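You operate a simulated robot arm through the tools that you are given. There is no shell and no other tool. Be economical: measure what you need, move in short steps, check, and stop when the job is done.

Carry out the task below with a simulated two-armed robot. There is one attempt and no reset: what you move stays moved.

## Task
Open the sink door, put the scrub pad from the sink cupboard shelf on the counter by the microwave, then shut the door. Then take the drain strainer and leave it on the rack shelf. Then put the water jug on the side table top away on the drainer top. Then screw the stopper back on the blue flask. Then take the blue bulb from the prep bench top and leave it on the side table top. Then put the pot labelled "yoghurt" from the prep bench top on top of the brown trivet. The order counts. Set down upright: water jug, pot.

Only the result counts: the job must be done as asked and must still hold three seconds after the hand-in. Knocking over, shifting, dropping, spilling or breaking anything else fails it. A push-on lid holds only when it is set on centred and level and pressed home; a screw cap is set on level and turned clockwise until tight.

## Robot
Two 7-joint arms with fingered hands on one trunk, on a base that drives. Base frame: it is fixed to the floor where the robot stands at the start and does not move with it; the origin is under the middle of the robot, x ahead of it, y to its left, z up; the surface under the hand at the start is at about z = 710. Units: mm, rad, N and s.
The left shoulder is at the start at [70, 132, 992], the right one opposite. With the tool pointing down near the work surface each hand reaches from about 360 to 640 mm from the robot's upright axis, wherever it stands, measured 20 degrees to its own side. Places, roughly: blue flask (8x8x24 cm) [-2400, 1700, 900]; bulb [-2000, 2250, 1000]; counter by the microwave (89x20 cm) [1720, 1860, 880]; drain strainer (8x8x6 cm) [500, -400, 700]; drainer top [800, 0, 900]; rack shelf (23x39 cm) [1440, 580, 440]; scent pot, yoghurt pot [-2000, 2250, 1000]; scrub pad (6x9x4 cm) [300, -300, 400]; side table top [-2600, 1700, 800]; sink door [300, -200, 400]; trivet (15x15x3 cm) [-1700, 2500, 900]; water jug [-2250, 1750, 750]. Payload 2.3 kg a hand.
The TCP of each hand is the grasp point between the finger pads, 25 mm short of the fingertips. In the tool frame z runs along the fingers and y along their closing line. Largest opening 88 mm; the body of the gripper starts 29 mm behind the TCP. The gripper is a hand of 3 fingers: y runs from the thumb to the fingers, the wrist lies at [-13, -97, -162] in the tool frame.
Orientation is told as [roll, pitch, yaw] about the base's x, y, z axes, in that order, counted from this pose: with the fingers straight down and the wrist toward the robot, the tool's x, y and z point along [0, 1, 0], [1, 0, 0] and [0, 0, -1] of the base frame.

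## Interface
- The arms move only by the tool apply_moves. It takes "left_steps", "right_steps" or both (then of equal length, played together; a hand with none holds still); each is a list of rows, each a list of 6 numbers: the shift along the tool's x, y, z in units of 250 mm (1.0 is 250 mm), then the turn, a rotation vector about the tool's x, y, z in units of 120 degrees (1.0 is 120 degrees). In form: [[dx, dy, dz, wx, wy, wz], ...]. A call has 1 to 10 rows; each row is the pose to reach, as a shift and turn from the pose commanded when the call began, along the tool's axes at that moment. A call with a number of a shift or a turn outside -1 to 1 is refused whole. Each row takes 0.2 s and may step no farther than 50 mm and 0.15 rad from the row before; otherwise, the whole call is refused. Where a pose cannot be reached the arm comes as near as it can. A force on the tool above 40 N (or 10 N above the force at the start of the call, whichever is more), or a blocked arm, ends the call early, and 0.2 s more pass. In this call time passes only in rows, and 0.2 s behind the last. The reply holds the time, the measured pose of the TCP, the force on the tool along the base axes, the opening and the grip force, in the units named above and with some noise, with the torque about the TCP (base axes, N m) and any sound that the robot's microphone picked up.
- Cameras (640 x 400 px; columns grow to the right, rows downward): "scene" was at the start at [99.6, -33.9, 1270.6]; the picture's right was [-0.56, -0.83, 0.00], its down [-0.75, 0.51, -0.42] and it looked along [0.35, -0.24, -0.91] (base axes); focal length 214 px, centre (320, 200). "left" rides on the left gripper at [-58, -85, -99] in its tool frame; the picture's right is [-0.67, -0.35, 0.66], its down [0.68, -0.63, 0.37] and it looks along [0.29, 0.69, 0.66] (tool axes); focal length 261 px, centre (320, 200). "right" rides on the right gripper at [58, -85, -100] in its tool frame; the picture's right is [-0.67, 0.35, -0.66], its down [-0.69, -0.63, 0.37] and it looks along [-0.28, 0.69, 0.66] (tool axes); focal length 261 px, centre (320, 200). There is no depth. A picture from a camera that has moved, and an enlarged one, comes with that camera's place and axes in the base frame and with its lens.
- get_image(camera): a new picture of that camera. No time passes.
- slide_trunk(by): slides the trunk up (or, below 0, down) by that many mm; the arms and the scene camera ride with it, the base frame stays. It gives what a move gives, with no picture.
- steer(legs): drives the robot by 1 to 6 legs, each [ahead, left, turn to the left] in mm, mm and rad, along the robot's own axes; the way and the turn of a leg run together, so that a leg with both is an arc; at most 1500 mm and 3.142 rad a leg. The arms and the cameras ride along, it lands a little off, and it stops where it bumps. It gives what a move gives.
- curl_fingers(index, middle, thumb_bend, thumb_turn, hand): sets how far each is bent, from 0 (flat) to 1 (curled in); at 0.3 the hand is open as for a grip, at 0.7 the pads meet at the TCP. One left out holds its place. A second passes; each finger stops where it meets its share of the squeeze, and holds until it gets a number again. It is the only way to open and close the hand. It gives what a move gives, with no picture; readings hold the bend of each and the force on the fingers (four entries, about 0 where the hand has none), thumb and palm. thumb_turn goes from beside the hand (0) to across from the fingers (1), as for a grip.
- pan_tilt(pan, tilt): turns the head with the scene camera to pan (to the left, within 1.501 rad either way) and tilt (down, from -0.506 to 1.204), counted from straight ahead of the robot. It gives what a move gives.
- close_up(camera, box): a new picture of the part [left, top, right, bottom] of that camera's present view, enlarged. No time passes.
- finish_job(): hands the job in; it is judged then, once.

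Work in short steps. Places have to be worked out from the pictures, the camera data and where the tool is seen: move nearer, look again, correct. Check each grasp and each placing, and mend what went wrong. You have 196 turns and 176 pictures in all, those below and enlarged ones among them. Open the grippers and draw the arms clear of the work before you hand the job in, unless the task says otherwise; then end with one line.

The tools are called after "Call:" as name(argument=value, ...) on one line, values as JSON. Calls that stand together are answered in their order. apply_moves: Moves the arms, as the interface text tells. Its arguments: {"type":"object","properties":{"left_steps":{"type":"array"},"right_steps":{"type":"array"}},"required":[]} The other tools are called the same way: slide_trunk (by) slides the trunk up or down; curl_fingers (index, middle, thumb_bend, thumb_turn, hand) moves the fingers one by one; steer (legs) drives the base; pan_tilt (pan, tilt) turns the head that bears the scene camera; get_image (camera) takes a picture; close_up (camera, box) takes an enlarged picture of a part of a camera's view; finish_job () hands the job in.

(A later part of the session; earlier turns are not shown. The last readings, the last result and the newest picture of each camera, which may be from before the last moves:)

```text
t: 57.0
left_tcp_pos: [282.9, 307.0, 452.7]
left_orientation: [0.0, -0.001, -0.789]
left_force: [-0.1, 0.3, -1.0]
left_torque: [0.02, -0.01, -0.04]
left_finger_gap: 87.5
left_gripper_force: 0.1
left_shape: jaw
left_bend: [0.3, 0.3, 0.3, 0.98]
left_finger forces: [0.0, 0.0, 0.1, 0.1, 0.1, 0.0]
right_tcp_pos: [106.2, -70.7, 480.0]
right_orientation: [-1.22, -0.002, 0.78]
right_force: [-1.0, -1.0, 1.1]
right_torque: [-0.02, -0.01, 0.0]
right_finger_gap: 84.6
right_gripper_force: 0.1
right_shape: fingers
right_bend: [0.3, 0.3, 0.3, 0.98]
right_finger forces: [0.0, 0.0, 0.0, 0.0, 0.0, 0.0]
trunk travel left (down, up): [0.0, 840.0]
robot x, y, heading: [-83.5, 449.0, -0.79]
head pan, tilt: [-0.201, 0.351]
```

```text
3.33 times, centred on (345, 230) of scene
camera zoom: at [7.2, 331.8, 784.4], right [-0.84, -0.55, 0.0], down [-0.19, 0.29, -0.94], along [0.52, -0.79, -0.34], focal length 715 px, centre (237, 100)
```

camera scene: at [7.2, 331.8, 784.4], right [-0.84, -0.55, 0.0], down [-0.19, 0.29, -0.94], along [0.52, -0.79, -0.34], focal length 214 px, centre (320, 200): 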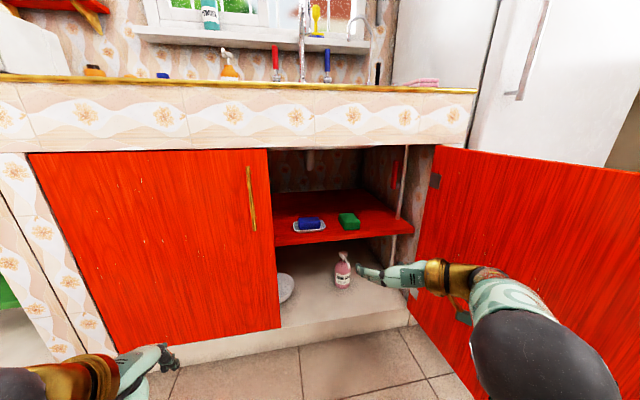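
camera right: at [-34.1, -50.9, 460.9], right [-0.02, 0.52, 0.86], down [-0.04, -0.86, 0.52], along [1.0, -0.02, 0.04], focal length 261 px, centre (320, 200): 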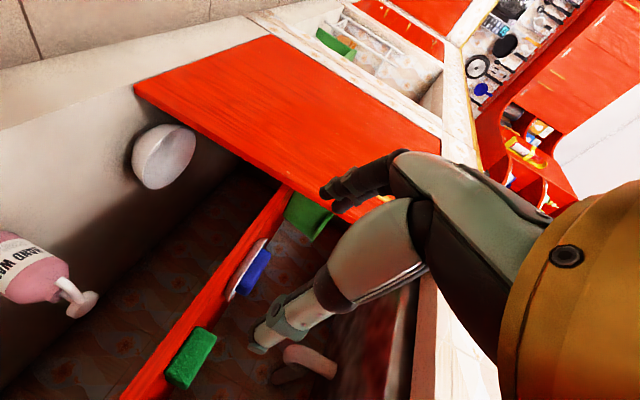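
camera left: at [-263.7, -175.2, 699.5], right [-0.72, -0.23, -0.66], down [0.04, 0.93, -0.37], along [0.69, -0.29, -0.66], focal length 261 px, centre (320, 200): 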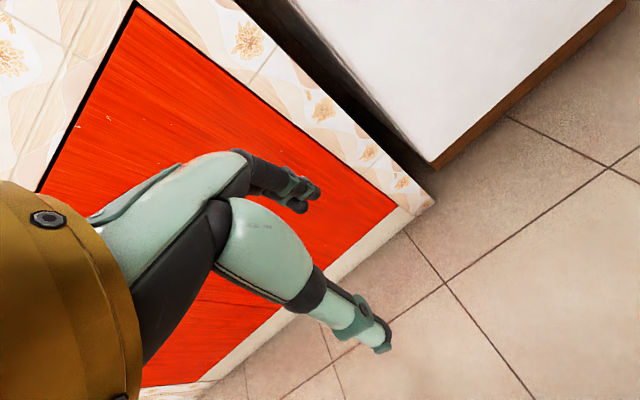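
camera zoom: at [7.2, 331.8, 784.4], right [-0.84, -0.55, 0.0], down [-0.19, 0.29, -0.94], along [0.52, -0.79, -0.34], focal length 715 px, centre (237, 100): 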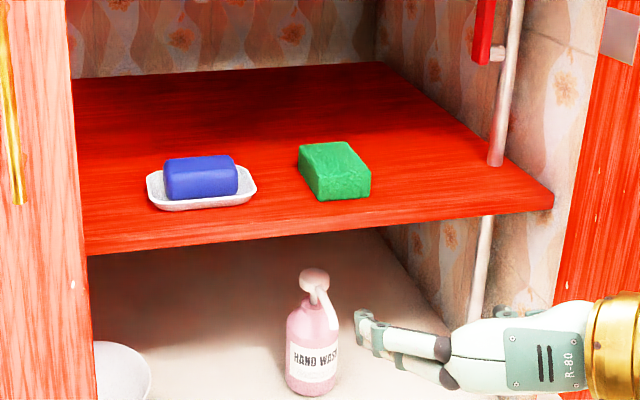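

The second green thing is a cup; the textured block is the pad. By triangulation the pad is centred at n≈443, l≈-4, top z≈460, with the shelf at z≈428. I drive forward and level the hand sideways.

Call:
apply_moves(right_steps=[[0, -0.06, 0, 0, 0, 0], [0, -0.116, 0, 0, 0, 0]])

Call:
steer(legs=[[180, 0, 0]])

Call:
get_image(camera="right")

Call:
get_image(camera="scene")

```text
t: 57.6
left_tcp_pos: [283.2, 306.5, 452.5]
left_orientation: [0.001, 0.0, -0.789]
left_force: [-0.2, -0.2, 0.5]
left_torque: [0.02, 0.0, -0.02]
left_finger_gap: 87.4
left_gripper_force: 0.0
left_shape: jaw
left_bend: [0.3, 0.3, 0.3, 0.98]
left_finger forces: [0.0, 0.0, 0.0, 0.1, 0.0, 0.1]
right_tcp_pos: [84.0, -92.1, 480.4]
right_orientation: [-1.222, -0.001, 0.782]
right_force: [-0.3, 0.0, -0.3]
right_torque: [-0.01, 0.0, -0.04]
right_finger_gap: 84.3
right_gripper_force: 0.2
right_shape: fingers
right_bend: [0.3, 0.3, 0.3, 0.98]
right_finger forces: [0.0, 0.0, 0.0, 0.0, 0.0, 0.0]
trunk travel left (down, up): [0.0, 840.0]
robot x, y, heading: [-75.0, 444.1, -0.79]
head pan, tilt: [-0.201, 0.351]
```

```text
t: 59.1
left_tcp_pos: [410.7, 180.7, 452.4]
left_orientation: [0.001, 0.0, -0.785]
left_force: [0.3, -0.4, -0.3]
left_torque: [-0.01, 0.0, -0.05]
left_finger_gap: 87.7
left_gripper_force: 0.0
left_shape: jaw
left_bend: [0.3, 0.3, 0.3, 0.98]
left_finger forces: [0.0, 0.0, 0.0, 0.0, 0.1, 0.0]
right_tcp_pos: [214.6, -219.6, 479.7]
right_orientation: [-1.222, -0.003, 0.782]
right_force: [0.0, 0.2, -0.6]
right_torque: [-0.03, -0.05, 0.01]
right_finger_gap: 84.7
right_gripper_force: 0.1
right_shape: fingers
right_bend: [0.3, 0.3, 0.3, 0.98]
right_finger forces: [0.0, 0.0, 0.1, 0.0, 0.0, 0.0]
trunk travel left (down, up): [0.0, 840.0]
robot x, y, heading: [47.6, 316.5, -0.786]
head pan, tilt: [-0.201, 0.351]
```

```text
151 pictures are left
camera right: at [73.6, -199.3, 459.9], right [-0.03, 0.52, 0.85], down [-0.04, -0.85, 0.52], along [1.0, -0.02, 0.04], focal length 261 px, centre (320, 200)
```

right: 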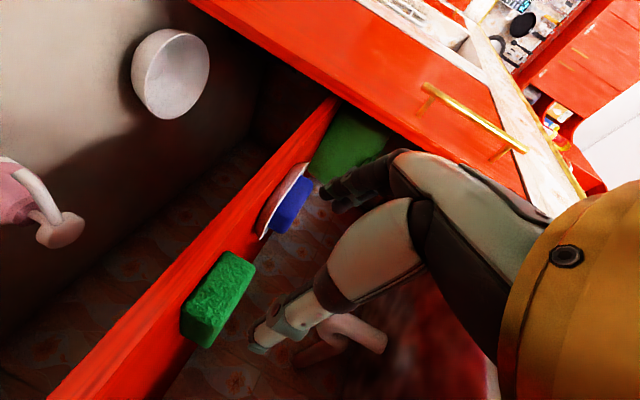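

```text
150 pictures are left
camera scene: at [134.2, 204.6, 784.4], right [-0.83, -0.55, 0.0], down [-0.19, 0.29, -0.94], along [0.52, -0.78, -0.34], focal length 214 px, centre (320, 200)
```

scene: 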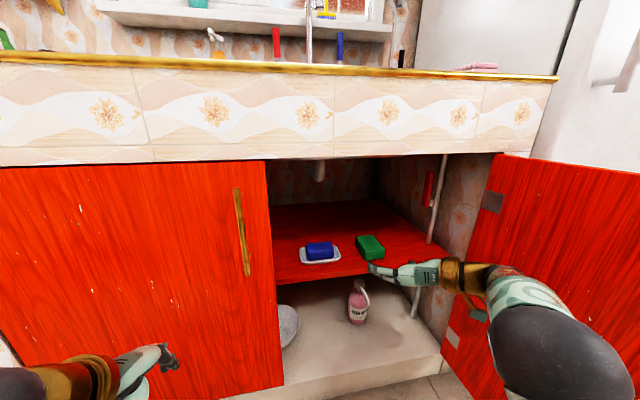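

The hand is aligned with the pad. I slide in along a shallow descent so the fingers straddle it.

Call:
apply_moves(right_steps=[[-0.028, -0.005, 0.12, 0, 0, 0], [-0.045, -0.012, 0.25, 0, 0, 0], [-0.05, -0.012, 0.38, 0, 0, 0], [-0.055, -0.012, 0.5, 0, 0, 0]])

Call:
get_image(camera="right")

Call:
get_image(camera="scene")

```text
t: 60.1
left_tcp_pos: [409.6, 180.5, 453.6]
left_orientation: [0.0, -0.001, -0.786]
left_force: [0.5, -0.3, 0.0]
left_torque: [0.01, 0.01, 0.01]
left_finger_gap: 87.6
left_gripper_force: 0.1
left_shape: jaw
left_bend: [0.3, 0.3, 0.3, 0.98]
left_finger forces: [0.1, 0.0, 0.1, 0.0, 0.0, 0.1]
right_tcp_pos: [297.5, -304.5, 447.7]
right_orientation: [-1.219, -0.003, 0.781]
right_force: [-0.8, 0.0, 0.0]
right_torque: [0.01, 0.02, -0.02]
right_finger_gap: 84.7
right_gripper_force: 0.1
right_shape: fingers
right_bend: [0.3, 0.3, 0.3, 0.98]
right_finger forces: [0.1, 0.0, 0.0, 0.1, 0.1, 0.0]
right hand out of reach, approached as far as the arm can: row 4
trunk travel left (down, up): [0.0, 840.0]
robot x, y, heading: [47.8, 315.2, -0.789]
head pan, tilt: [-0.201, 0.351]
```

```text
149 pictures are left
camera right: at [157.2, -283.7, 427.3], right [-0.03, 0.52, 0.86], down [-0.04, -0.86, 0.52], along [1.0, -0.02, 0.04], focal length 261 px, centre (320, 200)
```

right: 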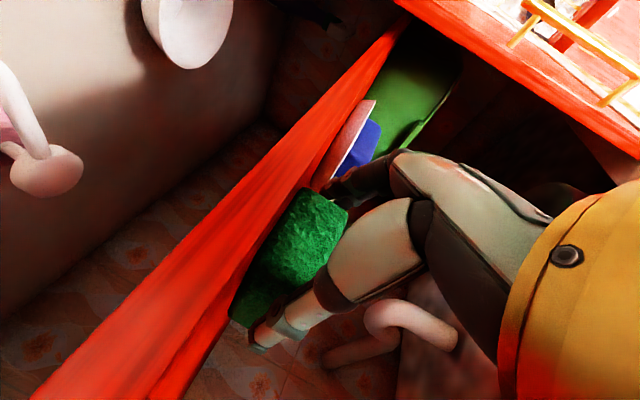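

```text
148 pictures are left
camera scene: at [134.2, 204.6, 784.5], right [-0.83, -0.55, 0.0], down [-0.19, 0.29, -0.94], along [0.52, -0.78, -0.34], focal length 214 px, centre (320, 200)
```

scene: 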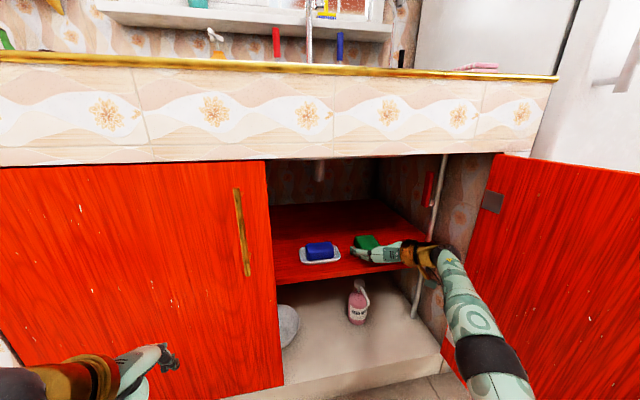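

The pad is between thumb and fingers with the dish outside. I close the grip.

Call:
curl_fingers(hand="right", index=0.6, middle=0.6, thumb_bend=0.6, thumb_turn=1)

Call:
get_image(camera="right")

```text
t: 61.1
left_tcp_pos: [410.0, 180.4, 452.3]
left_orientation: [0.0, 0.0, -0.785]
left_force: [1.1, 0.3, 0.6]
left_torque: [-0.04, -0.01, 0.01]
left_finger_gap: 87.7
left_gripper_force: 0.2
left_shape: jaw
left_bend: [0.3, 0.3, 0.3, 0.98]
left_finger forces: [0.0, 0.1, 0.1, 0.0, 0.1, 0.0]
right_tcp_pos: [297.4, -303.8, 447.8]
right_orientation: [-1.222, -0.001, 0.785]
right_force: [0.3, -0.4, 0.1]
right_torque: [0.01, -0.02, 0.01]
right_finger_gap: 56.4
right_gripper_force: 21.0
right_shape: fingers
right_bend: [0.45, 0.51, 0.45, 0.99]
right_finger forces: [14.0, 7.3, 0.0, 0.0, 21.8, 0.1]
trunk travel left (down, up): [0.0, 840.0]
robot x, y, heading: [49.4, 320.6, -0.784]
head pan, tilt: [-0.201, 0.351]
```

```text
147 pictures are left
camera right: at [157.4, -283.6, 428.1], right [-0.03, 0.52, 0.85], down [-0.04, -0.85, 0.52], along [1.0, -0.02, 0.04], focal length 261 px, centre (320, 200)
```

right: 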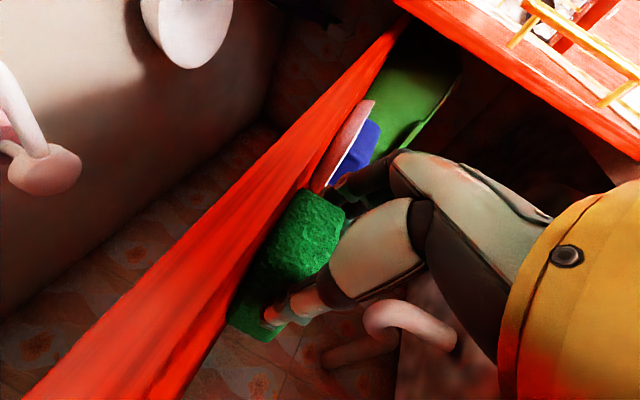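

The grip is solid (gap 56 mm, 21 N). I lift with the trunk and back out.

Call:
slide_trunk(by=50)

Call:
steer(legs=[[-350, 0, 0]])

Call:
get_image(camera="scene")

```text
t: 62.0
left_tcp_pos: [410.1, 180.6, 503.4]
left_orientation: [0.0, 0.0, -0.785]
left_force: [-0.2, 0.0, -0.4]
left_torque: [-0.01, 0.03, 0.02]
left_finger_gap: 87.8
left_gripper_force: 0.1
left_shape: jaw
left_bend: [0.3, 0.3, 0.3, 0.98]
left_finger forces: [0.1, 0.0, 0.0, 0.0, 0.1, 0.1]
right_tcp_pos: [296.9, -303.5, 498.4]
right_orientation: [-1.223, -0.001, 0.784]
right_force: [-0.4, 0.3, -0.4]
right_torque: [0.03, -0.01, -0.04]
right_finger_gap: 56.6
right_gripper_force: 21.5
right_shape: fingers
right_bend: [0.45, 0.51, 0.45, 1.0]
right_finger forces: [13.9, 7.3, 0.0, 0.0, 21.8, 0.0]
trunk travel left (down, up): [-50.0, 790.0]
robot x, y, heading: [45.2, 317.3, -0.786]
head pan, tilt: [-0.201, 0.351]
```

```text
t: 64.3
left_tcp_pos: [162.9, 425.6, 502.7]
left_orientation: [0.0, 0.001, -0.796]
left_force: [-0.4, -0.3, -1.2]
left_torque: [0.01, 0.0, 0.0]
left_finger_gap: 87.5
left_gripper_force: 0.1
left_shape: jaw
left_bend: [0.3, 0.3, 0.3, 0.98]
left_finger forces: [0.0, 0.0, 0.0, 0.0, 0.1, 0.0]
right_tcp_pos: [44.8, -57.0, 498.5]
right_orientation: [-1.222, -0.002, 0.773]
right_force: [0.0, -0.3, -0.3]
right_torque: [0.01, 0.02, 0.01]
right_finger_gap: 56.5
right_gripper_force: 21.3
right_shape: fingers
right_bend: [0.45, 0.51, 0.45, 1.0]
right_finger forces: [14.0, 7.3, 0.0, 0.1, 21.8, 0.0]
trunk travel left (down, up): [-50.0, 790.0]
robot x, y, heading: [-196.3, 564.3, -0.799]
head pan, tilt: [-0.201, 0.351]
```

```text
146 pictures are left
camera scene: at [-112.6, 452.6, 834.4], right [-0.84, -0.54, 0.0], down [-0.19, 0.29, -0.94], along [0.51, -0.79, -0.34], focal length 214 px, centre (320, 200)
```

scene: 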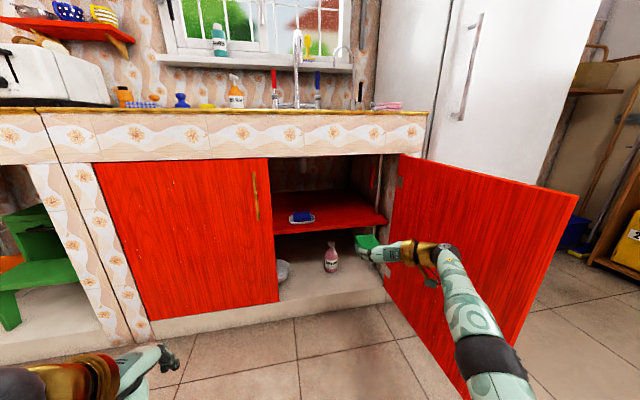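

The pad is held. I turn to face along the counters, raise the trunk, and drive toward the microwave counter.

Call:
steer(legs=[[0, 0, 1.585], [1150, -150, 0]])

Call:
slide_trunk(by=530)

Call:
pan_tilt(pan=-0.1, tilt=0.4)

Call:
get_image(camera="scene")

```text
t: 73.9
left_tcp_pos: [898.0, 1577.9, 502.8]
left_orientation: [0.001, 0.0, 0.727]
left_force: [-0.5, -0.2, -0.7]
left_torque: [-0.02, 0.04, 0.0]
left_finger_gap: 87.5
left_gripper_force: 0.0
left_shape: jaw
left_bend: [0.3, 0.3, 0.3, 0.98]
left_finger forces: [0.1, 0.1, 0.0, 0.0, 0.1, 0.0]
right_tcp_pos: [1373.3, 1436.3, 498.9]
right_orientation: [-1.222, -0.002, 2.296]
right_force: [-0.2, -1.1, 0.6]
right_torque: [-0.02, -0.03, 0.0]
right_finger_gap: 56.2
right_gripper_force: 20.9
right_shape: fingers
right_bend: [0.45, 0.51, 0.45, 1.0]
right_finger forces: [13.5, 7.2, 0.0, 0.1, 21.1, 0.1]
trunk travel left (down, up): [-50.0, 790.0]
robot x, y, heading: [738.1, 1222.9, 0.725]
head pan, tilt: [-0.201, 0.351]
```

```text
refused: 530 is not a number from -400 to 400
```

```text
t: 74.6
left_tcp_pos: [895.1, 1577.4, 502.2]
left_orientation: [0.002, 0.001, 0.729]
left_force: [0.1, -0.2, 0.1]
left_torque: [0.0, 0.03, 0.02]
left_finger_gap: 87.8
left_gripper_force: 0.0
left_shape: jaw
left_bend: [0.3, 0.3, 0.3, 0.98]
left_finger forces: [0.0, 0.0, 0.0, 0.0, 0.0, 0.0]
right_tcp_pos: [1374.5, 1436.5, 498.4]
right_orientation: [-1.222, -0.001, 2.297]
right_force: [-0.1, 0.0, -1.3]
right_torque: [0.0, 0.01, 0.0]
right_finger_gap: 56.0
right_gripper_force: 20.7
right_shape: fingers
right_bend: [0.45, 0.51, 0.45, 1.0]
right_finger forces: [13.5, 7.2, 0.1, 0.0, 21.3, 0.1]
trunk travel left (down, up): [-50.0, 790.0]
robot x, y, heading: [739.5, 1223.6, 0.727]
head pan, tilt: [-0.099, 0.4]
```

```text
145 pictures are left
camera scene: at [850.6, 1311.1, 829.9], right [0.59, -0.81, 0.0], down [-0.32, -0.23, -0.92], along [0.75, 0.54, -0.39], focal length 214 px, centre (320, 200)
```

scene: 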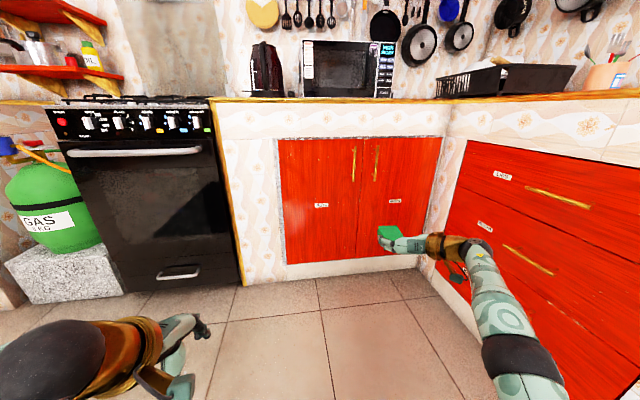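

I raise the trunk in two steps and look down on the counter.

Call:
slide_trunk(by=400)

Call:
slide_trunk(by=130)

Call:
steer(legs=[[0, 0, 0.06], [250, 0, 0]])

Call:
get_image(camera="scene")

```text
t: 78.4
left_tcp_pos: [897.4, 1576.4, 903.5]
left_orientation: [0.0, -0.001, 0.728]
left_force: [0.8, -0.7, -0.3]
left_torque: [0.02, -0.01, 0.0]
left_finger_gap: 87.7
left_gripper_force: 0.1
left_shape: jaw
left_bend: [0.3, 0.3, 0.3, 0.98]
left_finger forces: [0.0, 0.0, 0.0, 0.0, 0.1, 0.0]
right_tcp_pos: [1373.7, 1436.7, 899.1]
right_orientation: [-1.222, -0.001, 2.297]
right_force: [0.5, -0.1, -0.8]
right_torque: [0.01, 0.0, -0.03]
right_finger_gap: 56.0
right_gripper_force: 21.2
right_shape: fingers
right_bend: [0.45, 0.51, 0.45, 1.0]
right_finger forces: [13.5, 7.2, 0.0, 0.0, 21.2, 0.0]
trunk travel left (down, up): [-450.0, 390.0]
robot x, y, heading: [740.0, 1220.9, 0.728]
head pan, tilt: [-0.099, 0.4]
```

```text
t: 80.0
left_tcp_pos: [896.0, 1577.2, 1031.8]
left_orientation: [0.001, -0.001, 0.727]
left_force: [-0.1, 0.5, 0.2]
left_torque: [-0.02, -0.01, 0.01]
left_finger_gap: 87.4
left_gripper_force: 0.2
left_shape: jaw
left_bend: [0.3, 0.3, 0.3, 0.98]
left_finger forces: [0.0, 0.1, 0.0, 0.1, 0.1, 0.0]
right_tcp_pos: [1373.6, 1437.6, 1029.0]
right_orientation: [-1.222, -0.003, 2.296]
right_force: [0.4, -0.8, -0.6]
right_torque: [0.02, 0.02, 0.03]
right_finger_gap: 55.8
right_gripper_force: 21.0
right_shape: fingers
right_bend: [0.45, 0.51, 0.45, 1.0]
right_finger forces: [13.5, 7.2, 0.1, 0.1, 21.1, 0.0]
trunk travel left (down, up): [-580.0, 260.0]
robot x, y, heading: [743.2, 1225.4, 0.725]
head pan, tilt: [-0.099, 0.4]
```

```text
t: 82.3
left_tcp_pos: [1047.6, 1765.3, 1033.1]
left_orientation: [0.0, -0.002, 0.794]
left_force: [-0.3, 0.6, 0.0]
left_torque: [-0.02, 0.0, 0.01]
left_finger_gap: 87.4
left_gripper_force: 0.0
left_shape: jaw
left_bend: [0.3, 0.3, 0.3, 0.98]
left_finger forces: [0.0, 0.0, 0.0, 0.1, 0.0, 0.1]
right_tcp_pos: [1535.5, 1656.7, 1029.5]
right_orientation: [-1.222, -0.001, 2.367]
right_force: [-0.1, 0.6, -1.4]
right_torque: [0.0, 0.0, 0.03]
right_finger_gap: 56.2
right_gripper_force: 20.9
right_shape: fingers
right_bend: [0.45, 0.51, 0.45, 1.0]
right_finger forces: [13.5, 7.3, 0.0, 0.1, 21.3, 0.0]
trunk travel left (down, up): [-580.0, 260.0]
robot x, y, heading: [917.3, 1400.2, 0.793]
head pan, tilt: [-0.099, 0.4]
```

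```text
144 pictures are left
camera scene: at [1020.4, 1496.3, 1360.0], right [0.64, -0.77, 0.0], down [-0.3, -0.25, -0.92], along [0.71, 0.59, -0.39], focal length 214 px, centre (320, 200)
```

scene: 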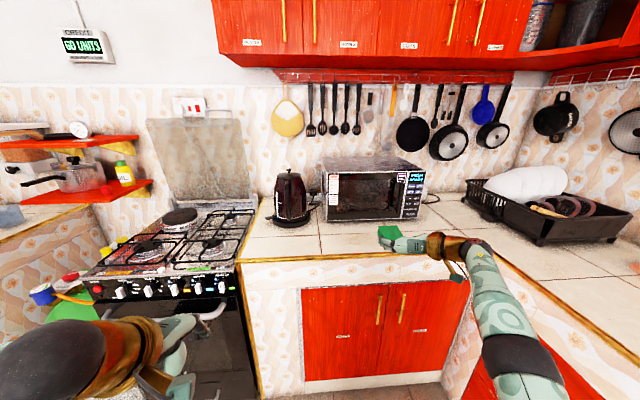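

The free strip in front of the microwave runs from about l=2400 to 2650. I drive ahead 235 mm and lower most of the way.

Call:
steer(legs=[[235, 0, -0.008]])

Call:
slide_trunk(by=-90)

Call:
get_image(camera="scene")

Call:
get_image(camera="right")

```text
t: 84.0
left_tcp_pos: [1217.4, 1930.1, 1032.8]
left_orientation: [0.001, -0.001, 0.787]
left_force: [0.4, 0.3, -0.8]
left_torque: [0.0, -0.01, 0.0]
left_finger_gap: 87.3
left_gripper_force: 0.2
left_shape: jaw
left_bend: [0.3, 0.3, 0.3, 0.98]
left_finger forces: [0.1, 0.0, 0.1, 0.0, 0.1, 0.1]
right_tcp_pos: [1702.1, 1817.2, 1028.5]
right_orientation: [-1.22, -0.002, 2.355]
right_force: [-0.5, -0.5, 0.4]
right_torque: [0.01, 0.04, 0.03]
right_finger_gap: 55.9
right_gripper_force: 21.1
right_shape: fingers
right_bend: [0.45, 0.51, 0.45, 1.0]
right_finger forces: [13.5, 7.3, 0.0, 0.1, 21.2, 0.0]
trunk travel left (down, up): [-580.0, 260.0]
robot x, y, heading: [1077.9, 1566.0, 0.784]
head pan, tilt: [-0.099, 0.4]
```

```text
t: 85.3
left_tcp_pos: [1217.8, 1930.8, 943.0]
left_orientation: [-0.001, -0.001, 0.786]
left_force: [-0.3, 0.5, -0.8]
left_torque: [-0.03, 0.02, 0.0]
left_finger_gap: 87.7
left_gripper_force: 0.0
left_shape: jaw
left_bend: [0.3, 0.3, 0.3, 0.98]
left_finger forces: [0.1, 0.0, 0.0, 0.0, 0.1, 0.0]
right_tcp_pos: [1703.2, 1818.3, 938.7]
right_orientation: [-1.221, -0.001, 2.355]
right_force: [-0.4, 0.9, 0.2]
right_torque: [-0.03, 0.01, -0.01]
right_finger_gap: 56.2
right_gripper_force: 20.6
right_shape: fingers
right_bend: [0.45, 0.51, 0.45, 1.0]
right_finger forces: [13.5, 7.3, 0.0, 0.0, 21.2, 0.1]
trunk travel left (down, up): [-490.0, 350.0]
robot x, y, heading: [1081.6, 1568.5, 0.782]
head pan, tilt: [-0.099, 0.4]
```

```text
143 pictures are left
camera scene: at [1187.9, 1662.8, 1269.9], right [0.63, -0.77, 0.0], down [-0.3, -0.25, -0.92], along [0.71, 0.58, -0.39], focal length 214 px, centre (320, 200)
```

scene: 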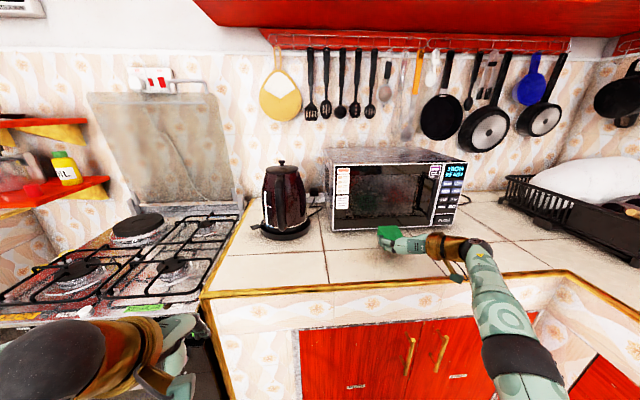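

```text
142 pictures are left
camera right: at [1682.5, 1677.9, 918.2], right [-0.52, -0.03, 0.85], down [0.85, -0.04, 0.52], along [0.02, 1.0, 0.04], focal length 261 px, centre (320, 200)
```

right: 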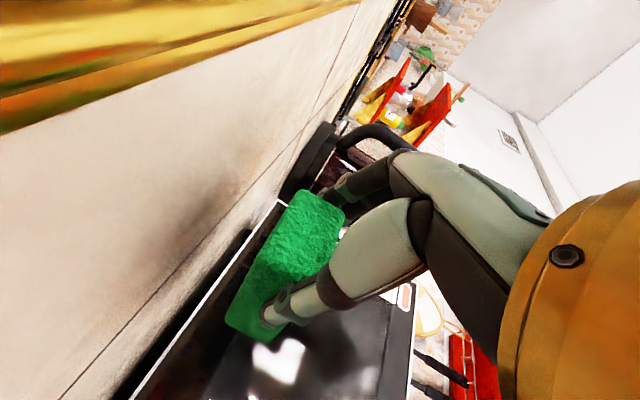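

The pad is over the free strip ahead of the microwave. I lower with the arm in small steps.

Call:
apply_moves(right_steps=[[0.0376, 0, 0.0137, 0, 0, 0], [0.0752, 0, 0.0274, 0, 0, 0], [0.105, 0, 0.038, 0, 0, 0]])

Call:
get_image(camera="right")

```text
t: 86.1
left_tcp_pos: [1218.2, 1930.9, 942.4]
left_orientation: [0.001, 0.0, 0.787]
left_force: [0.7, 0.5, 0.3]
left_torque: [-0.01, -0.02, 0.0]
left_finger_gap: 87.7
left_gripper_force: 0.0
left_shape: jaw
left_bend: [0.3, 0.3, 0.3, 0.98]
left_finger forces: [0.0, 0.1, 0.1, 0.1, 0.1, 0.1]
right_tcp_pos: [1702.3, 1818.4, 911.1]
right_orientation: [-1.223, -0.003, 2.354]
right_force: [-1.2, -0.3, 0.2]
right_torque: [-0.03, 0.02, 0.0]
right_finger_gap: 56.0
right_gripper_force: 21.1
right_shape: fingers
right_bend: [0.45, 0.51, 0.45, 1.0]
right_finger forces: [13.5, 7.2, 0.0, 0.0, 21.2, 0.1]
trunk travel left (down, up): [-490.0, 350.0]
robot x, y, heading: [1082.1, 1567.1, 0.785]
head pan, tilt: [-0.099, 0.4]
```

```text
141 pictures are left
camera right: at [1682.3, 1677.9, 890.2], right [-0.52, -0.03, 0.85], down [0.85, -0.04, 0.52], along [0.02, 1.0, 0.04], focal length 261 px, centre (320, 200)
```

right: 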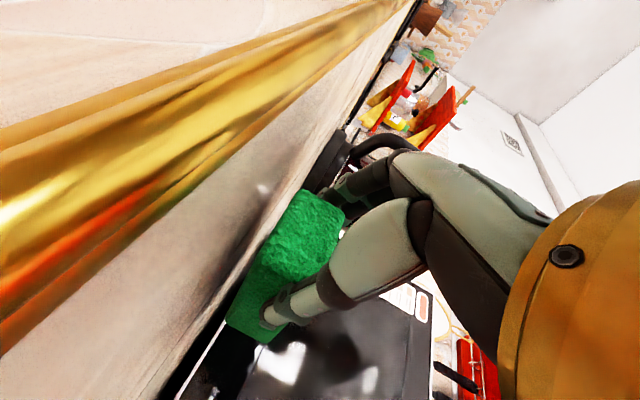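

There is still a gap under the pad, so I keep lowering in 5 mm steps and watch the force.

Call:
apply_moves(right_steps=[[0.0188, 0, 0.0068, 0, 0, 0], [0.0376, 0, 0.0137, 0, 0, 0], [0.0564, 0, 0.02, 0, 0, 0]])

Call:
get_image(camera="right")

```text
t: 86.9
left_tcp_pos: [1218.5, 1930.2, 943.7]
left_orientation: [-0.002, -0.001, 0.785]
left_force: [-0.6, 0.1, 0.5]
left_torque: [0.02, -0.02, -0.02]
left_finger_gap: 87.3
left_gripper_force: 0.0
left_shape: jaw
left_bend: [0.3, 0.3, 0.3, 0.98]
left_finger forces: [0.0, 0.1, 0.0, 0.1, 0.1, 0.0]
right_tcp_pos: [1701.3, 1818.0, 896.8]
right_orientation: [-1.224, -0.001, 2.355]
right_force: [1.6, 1.1, 5.6]
right_torque: [0.13, 0.04, -0.07]
right_finger_gap: 56.0
right_gripper_force: 20.9
right_shape: fingers
right_bend: [0.45, 0.51, 0.45, 1.0]
right_finger forces: [13.3, 6.9, 0.1, 0.1, 21.8, 0.0]
trunk travel left (down, up): [-490.0, 350.0]
robot x, y, heading: [1078.7, 1568.9, 0.79]
head pan, tilt: [-0.099, 0.4]
```

```text
140 pictures are left
camera right: at [1680.9, 1677.8, 876.6], right [-0.52, -0.03, 0.85], down [0.85, -0.04, 0.52], along [0.02, 1.0, 0.05], focal length 261 px, centre (320, 200)
```

right: 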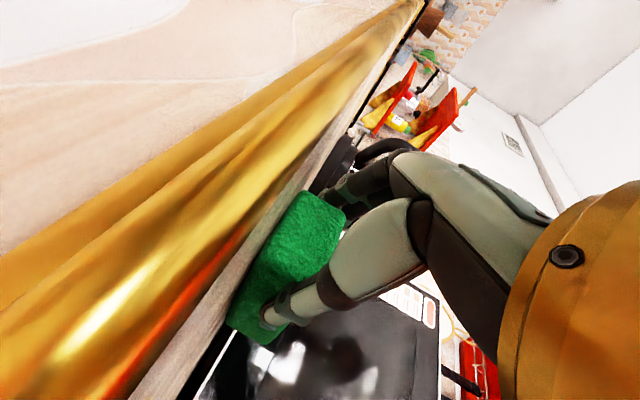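

Contact is felt (5.6 N). I release and draw back along the fingers.

Call:
curl_fingers(hand="right", index=0.3, middle=0.3, thumb_bend=0.3)

Call:
apply_moves(right_steps=[[0, 0, -0.1, 0, 0, 0], [0, 0, -0.25, 0, 0, 0], [0, 0, -0.4, 0, 0, 0], [0, 0, -0.55, 0, 0, 0]])

Call:
get_image(camera="scene")

```text
t: 87.9
left_tcp_pos: [1219.4, 1930.4, 941.2]
left_orientation: [0.0, 0.0, 0.787]
left_force: [0.3, -0.3, -0.3]
left_torque: [-0.03, 0.0, -0.02]
left_finger_gap: 87.9
left_gripper_force: 0.0
left_shape: jaw
left_bend: [0.3, 0.3, 0.3, 0.98]
left_finger forces: [0.1, 0.0, 0.0, 0.0, 0.0, 0.0]
right_tcp_pos: [1702.4, 1818.0, 895.8]
right_orientation: [-1.221, -0.001, 2.355]
right_force: [0.5, 0.7, -0.4]
right_torque: [0.0, -0.03, 0.01]
right_finger_gap: 84.1
right_gripper_force: 0.1
right_shape: fingers
right_bend: [0.3, 0.3, 0.3, 0.98]
right_finger forces: [0.1, 0.0, 0.0, 0.1, 0.1, 0.0]
trunk travel left (down, up): [-490.0, 350.0]
robot x, y, heading: [1080.6, 1567.7, 0.781]
head pan, tilt: [-0.099, 0.4]
```

```text
t: 88.9
left_tcp_pos: [1218.3, 1930.0, 942.4]
left_orientation: [-0.002, -0.002, 0.785]
left_force: [-0.8, -0.2, 0.6]
left_torque: [-0.02, 0.0, 0.03]
left_finger_gap: 87.5
left_gripper_force: 0.1
left_shape: jaw
left_bend: [0.3, 0.3, 0.3, 0.98]
left_finger forces: [0.0, 0.1, 0.1, 0.1, 0.1, 0.1]
right_tcp_pos: [1608.7, 1726.2, 940.5]
right_orientation: [-1.224, -0.002, 2.354]
right_force: [-0.2, 0.1, 0.5]
right_torque: [0.0, 0.01, 0.01]
right_finger_gap: 84.4
right_gripper_force: 0.1
right_shape: fingers
right_bend: [0.3, 0.3, 0.3, 0.98]
right_finger forces: [0.1, 0.1, 0.1, 0.1, 0.0, 0.0]
trunk travel left (down, up): [-490.0, 350.0]
robot x, y, heading: [1079.3, 1568.0, 0.783]
head pan, tilt: [-0.099, 0.4]
```

```text
139 pictures are left
camera scene: at [1186.7, 1662.1, 1270.0], right [0.63, -0.77, 0.0], down [-0.3, -0.25, -0.92], along [0.71, 0.58, -0.39], focal length 214 px, centre (320, 200)
```

scene: 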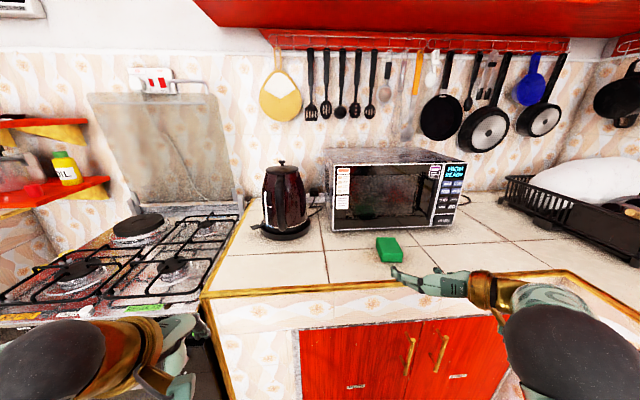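

The pad stands by the microwave. Next is shutting the door: I back off, go round the open door tip, and lower the trunk on the way.

Call:
steer(legs=[[-300, 0, 0], [0, 350, 0], [-1280, 0, 0], [-1280, 0, 0]])

Call:
slide_trunk(by=-400)

Call:
slide_trunk(by=-60)

Call:
curl_fingers(hand="right", index=0.8, middle=0.8, thumb_bend=0.7)

Call:
get_image(camera="scene")

```text
t: 104.9
left_tcp_pos: [-1014.2, 112.2, 942.3]
left_orientation: [-0.001, 0.001, 0.852]
left_force: [1.1, -0.4, 0.6]
left_torque: [0.01, 0.0, -0.03]
left_finger_gap: 87.7
left_gripper_force: 0.0
left_shape: jaw
left_bend: [0.3, 0.3, 0.3, 0.98]
left_finger forces: [0.0, 0.0, 0.1, 0.0, 0.0, 0.0]
right_tcp_pos: [-610.5, -64.1, 939.8]
right_orientation: [-1.222, 0.0, 2.424]
right_force: [1.1, 0.7, 0.4]
right_torque: [0.02, -0.04, -0.01]
right_finger_gap: 84.2
right_gripper_force: 0.0
right_shape: fingers
right_bend: [0.3, 0.3, 0.3, 0.98]
right_finger forces: [0.1, 0.0, 0.0, 0.0, 0.0, 0.0]
trunk travel left (down, up): [-490.0, 350.0]
robot x, y, heading: [-1123.6, -255.0, 0.85]
head pan, tilt: [-0.099, 0.4]
```

```text
t: 108.7
left_tcp_pos: [-1012.9, 112.2, 542.8]
left_orientation: [0.001, -0.002, 0.854]
left_force: [-0.3, -0.1, 0.3]
left_torque: [0.01, 0.01, -0.02]
left_finger_gap: 87.6
left_gripper_force: 0.1
left_shape: jaw
left_bend: [0.3, 0.3, 0.3, 0.98]
left_finger forces: [0.1, 0.0, 0.0, 0.0, 0.0, 0.1]
right_tcp_pos: [-608.6, -65.3, 540.4]
right_orientation: [-1.222, -0.002, 2.423]
right_force: [-0.5, 0.2, 0.4]
right_torque: [0.01, 0.0, 0.02]
right_finger_gap: 84.6
right_gripper_force: 0.1
right_shape: fingers
right_bend: [0.3, 0.3, 0.3, 0.98]
right_finger forces: [0.0, 0.0, 0.0, 0.0, 0.0, 0.0]
trunk travel left (down, up): [-90.0, 750.0]
robot x, y, heading: [-1127.3, -261.7, 0.85]
head pan, tilt: [-0.099, 0.4]
```

```text
t: 109.7
left_tcp_pos: [-1013.4, 110.6, 483.3]
left_orientation: [0.0, 0.001, 0.853]
left_force: [-0.2, -0.7, -0.6]
left_torque: [0.0, 0.01, 0.0]
left_finger_gap: 87.2
left_gripper_force: 0.0
left_shape: jaw
left_bend: [0.3, 0.3, 0.3, 0.98]
left_finger forces: [0.0, 0.0, 0.1, 0.0, 0.0, 0.0]
right_tcp_pos: [-608.0, -63.2, 480.3]
right_orientation: [-1.222, -0.002, 2.423]
right_force: [0.2, 0.4, -0.4]
right_torque: [0.03, -0.03, 0.01]
right_finger_gap: 84.4
right_gripper_force: 0.1
right_shape: fingers
right_bend: [0.3, 0.3, 0.3, 0.98]
right_finger forces: [0.0, 0.0, 0.1, 0.0, 0.1, 0.1]
trunk travel left (down, up): [-30.0, 810.0]
robot x, y, heading: [-1122.8, -255.5, 0.853]
head pan, tilt: [-0.099, 0.4]
```

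```text
t: 110.7
left_tcp_pos: [-1012.7, 111.8, 483.2]
left_orientation: [0.001, 0.0, 0.855]
left_force: [0.2, 1.1, 0.1]
left_torque: [0.01, -0.05, 0.01]
left_finger_gap: 87.6
left_gripper_force: 0.1
left_shape: jaw
left_bend: [0.3, 0.3, 0.3, 0.98]
left_finger forces: [0.1, 0.1, 0.0, 0.1, 0.1, 0.0]
right_tcp_pos: [-608.8, -63.8, 481.0]
right_orientation: [-1.224, -0.002, 2.424]
right_force: [1.0, 0.8, -0.7]
right_torque: [0.0, 0.0, -0.02]
right_finger_gap: 0.1
right_gripper_force: 0.0
right_shape: fingers
right_bend: [0.79, 0.8, 0.67, 1.0]
right_finger forces: [0.1, 0.0, 0.1, 0.0, 0.0, 0.1]
trunk travel left (down, up): [-30.0, 810.0]
robot x, y, heading: [-1123.3, -256.7, 0.851]
head pan, tilt: [-0.099, 0.4]
```

```text
138 pictures are left
camera scene: at [-1025.3, -157.5, 809.9], right [0.68, -0.73, 0.0], down [-0.28, -0.27, -0.92], along [0.67, 0.63, -0.39], focal length 214 px, centre (320, 200)
```

scene: 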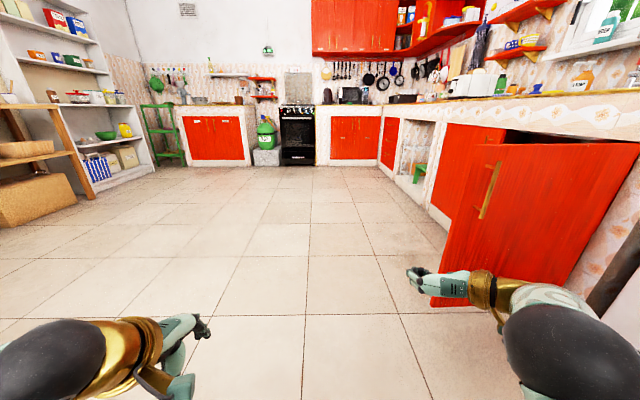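

The door is visible ahead. I line up so my closed fist faces the door below and beside the handle.

Call:
steer(legs=[[131, -186, 0], [0, 0, -0.238], [100, 0, 0]])

Call:
get_image(camera="scene")

```text
t: 114.1
left_tcp_pos: [-614.4, 108.3, 482.6]
left_orientation: [0.0, 0.0, 0.614]
left_force: [0.1, -0.1, -0.7]
left_torque: [0.0, 0.0, -0.02]
left_finger_gap: 87.6
left_gripper_force: 0.0
left_shape: jaw
left_bend: [0.3, 0.3, 0.3, 0.98]
left_finger forces: [0.0, 0.1, 0.0, 0.0, 0.0, 0.0]
right_tcp_pos: [-265.0, -160.7, 480.7]
right_orientation: [-1.222, -0.003, 2.183]
right_force: [0.5, -0.3, 1.0]
right_torque: [0.02, 0.01, 0.0]
right_finger_gap: 0.0
right_gripper_force: 0.1
right_shape: fingers
right_bend: [0.79, 0.8, 0.66, 1.0]
right_finger forces: [0.0, 0.0, 0.0, 0.1, 0.0, 0.0]
trunk travel left (down, up): [-30.0, 810.0]
robot x, y, heading: [-810.5, -227.0, 0.613]
head pan, tilt: [-0.099, 0.4]
```

```text
137 pictures are left
camera scene: at [-691.0, -151.7, 809.9], right [0.49, -0.87, 0.0], down [-0.34, -0.19, -0.92], along [0.8, 0.45, -0.39], focal length 214 px, centre (320, 200)
```

scene: 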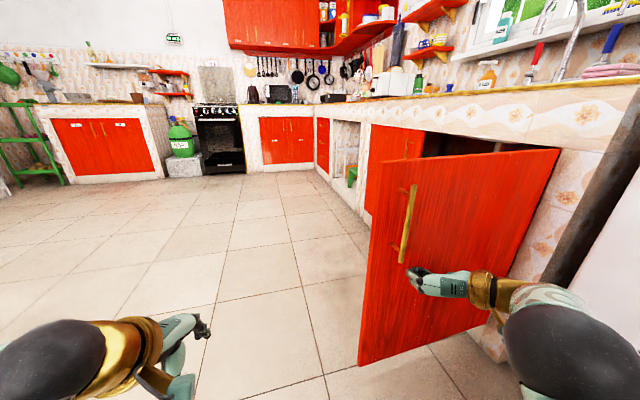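

The fist is aligned. I press forward lightly and begin the reverse arc about the hinge.

Call:
slide_trunk(by=-30)

Call:
steer(legs=[[55, 0, 0], [98, 82, -0.15], [98, 82, -0.15], [98, 82, -0.15], [98, 82, -0.15]])

Call:
get_image(camera="scene")

```text
t: 114.8
left_tcp_pos: [-615.7, 107.2, 453.4]
left_orientation: [0.001, 0.0, 0.614]
left_force: [0.8, 0.1, -0.3]
left_torque: [-0.01, -0.01, 0.0]
left_finger_gap: 87.8
left_gripper_force: 0.1
left_shape: jaw
left_bend: [0.3, 0.3, 0.3, 0.98]
left_finger forces: [0.0, 0.0, 0.0, 0.0, 0.1, 0.0]
right_tcp_pos: [-262.9, -160.1, 450.8]
right_orientation: [-1.222, -0.004, 2.183]
right_force: [0.5, -0.2, 0.7]
right_torque: [-0.01, -0.01, 0.02]
right_finger_gap: 0.0
right_gripper_force: 0.1
right_shape: fingers
right_bend: [0.79, 0.8, 0.66, 1.0]
right_finger forces: [0.1, 0.1, 0.0, 0.0, 0.0, 0.0]
trunk travel left (down, up): [0.0, 840.0]
robot x, y, heading: [-813.0, -226.1, 0.613]
head pan, tilt: [-0.099, 0.4]
```

```text
t: 119.2
left_tcp_pos: [-154.5, 395.8, 452.2]
left_orientation: [0.001, 0.0, 0.02]
left_force: [-0.3, -0.7, 0.8]
left_torque: [0.01, -0.03, -0.04]
left_finger_gap: 87.4
left_gripper_force: 0.1
left_shape: jaw
left_bend: [0.3, 0.3, 0.3, 0.98]
left_finger forces: [0.0, 0.0, 0.0, 0.0, 0.0, 0.0]
right_tcp_pos: [-12.7, -22.5, 450.6]
right_orientation: [-1.222, -0.002, 1.588]
right_force: [-1.1, 0.1, -0.1]
right_torque: [0.0, 0.0, 0.01]
right_finger_gap: 0.0
right_gripper_force: 0.1
right_shape: fingers
right_bend: [0.79, 0.8, 0.67, 1.0]
right_finger forces: [0.0, 0.0, 0.0, 0.0, 0.0, 0.1]
trunk travel left (down, up): [0.0, 840.0]
robot x, y, heading: [-505.9, 233.0, 0.015]
head pan, tilt: [-0.099, 0.4]
```

```text
136 pictures are left
camera scene: at [-362.1, 223.9, 779.9], right [-0.08, -1.0, 0.0], down [-0.39, 0.03, -0.92], along [0.92, -0.08, -0.39], focal length 214 px, centre (320, 200)
```

scene: 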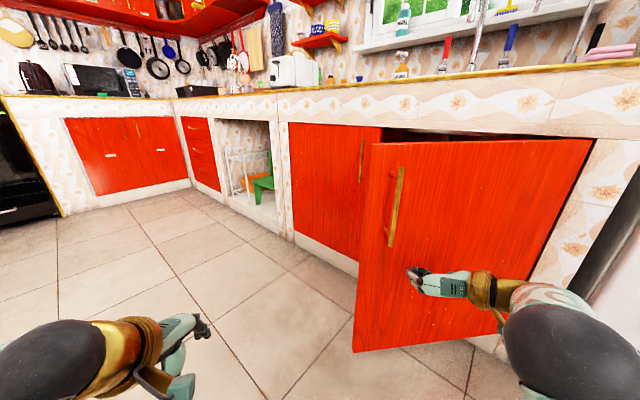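

The door is following the fist. I continue the arc to close.

Call:
steer(legs=[[98, 82, -0.15], [98, 82, -0.15], [98, 82, -0.15], [98, 82, -0.15], [98, 82, -0.15]])

Call:
get_image(camera="scene")

```text
t: 124.0
left_tcp_pos: [449.9, 314.6, 452.8]
left_orientation: [-0.001, 0.0, -0.732]
left_force: [0.3, -0.2, 0.1]
left_torque: [0.01, 0.03, 0.02]
left_finger_gap: 87.7
left_gripper_force: 0.1
left_shape: jaw
left_bend: [0.3, 0.3, 0.3, 0.98]
left_finger forces: [0.1, 0.0, 0.1, 0.0, 0.1, 0.0]
right_tcp_pos: [267.3, -88.6, 450.2]
right_orientation: [-1.222, 0.0, 0.837]
right_force: [0.1, 0.5, 0.5]
right_torque: [0.01, -0.01, 0.0]
right_finger_gap: 0.0
right_gripper_force: 0.0
right_shape: fingers
right_bend: [0.79, 0.8, 0.66, 1.0]
right_finger forces: [0.1, 0.0, 0.0, 0.0, 0.0, 0.1]
trunk travel left (down, up): [0.0, 840.0]
robot x, y, heading: [83.3, 433.2, -0.735]
head pan, tilt: [-0.099, 0.4]
```

```text
135 pictures are left
camera scene: at [180.4, 330.2, 779.9], right [-0.74, -0.67, 0.0], down [-0.26, 0.29, -0.92], along [0.62, -0.68, -0.39], focal length 214 px, centre (320, 200)
```

scene: 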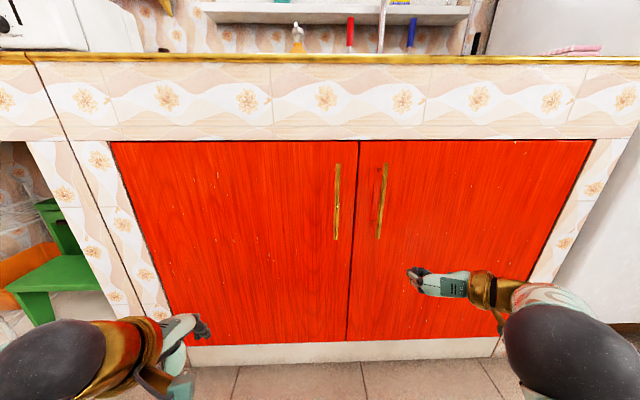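

The door looks flush. I press forward with the hand to make sure it is fully shut.

Call:
apply_moves(right_steps=[[-0.03, 0, 0.08, 0, 0, 0], [-0.06, 0, 0.16, 0, 0, 0], [-0.08, 0, 0.24, 0, 0, 0], [-0.1, 0, 0.3, 0, 0, 0], [-0.12, 0, 0.36, 0, 0, 0]])

Call:
close_up(camera="scene", box=[280, 120, 480, 250])

```text
t: 124.9
left_tcp_pos: [446.4, 313.0, 453.9]
left_orientation: [-0.002, -0.005, -0.74]
left_force: [0.7, 0.6, -0.7]
left_torque: [-0.02, -0.02, 0.0]
left_finger_gap: 87.7
left_gripper_force: 0.1
left_shape: jaw
left_bend: [0.3, 0.3, 0.3, 0.98]
left_finger forces: [0.2, 0.1, 0.0, 0.0, 0.1, 0.0]
right_tcp_pos: [311.3, -132.6, 448.7]
right_orientation: [-1.218, -0.004, 0.834]
right_force: [-17.1, 21.5, 3.3]
right_torque: [0.07, 0.06, -0.19]
right_finger_gap: 0.0
right_gripper_force: 20.4
right_shape: fingers
right_bend: [0.8, 0.8, 0.71, 1.0]
right_finger forces: [0.1, 0.0, 0.0, 0.0, 40.7, 0.0]
trunk travel left (down, up): [0.0, 840.0]
robot x, y, heading: [78.1, 436.1, -0.741]
head pan, tilt: [-0.099, 0.4]
stopped in row 4 (right hand): the force on the tool passed its limit at 53 N (the readings are from after the stop); the commanded pose is now the measured one
```

```text
3.08 times, centred on (380, 185) of scene
camera zoom: at [176.8, 333.2, 780.7], right [-0.74, -0.67, 0.0], down [-0.26, 0.29, -0.92], along [0.62, -0.69, -0.38], focal length 660 px, centre (135, 246)
```

zoom: 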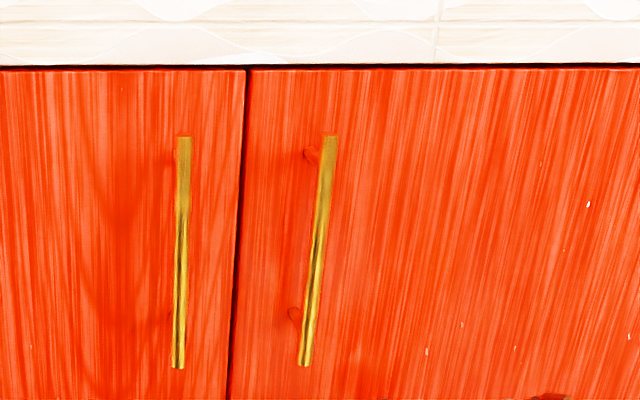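

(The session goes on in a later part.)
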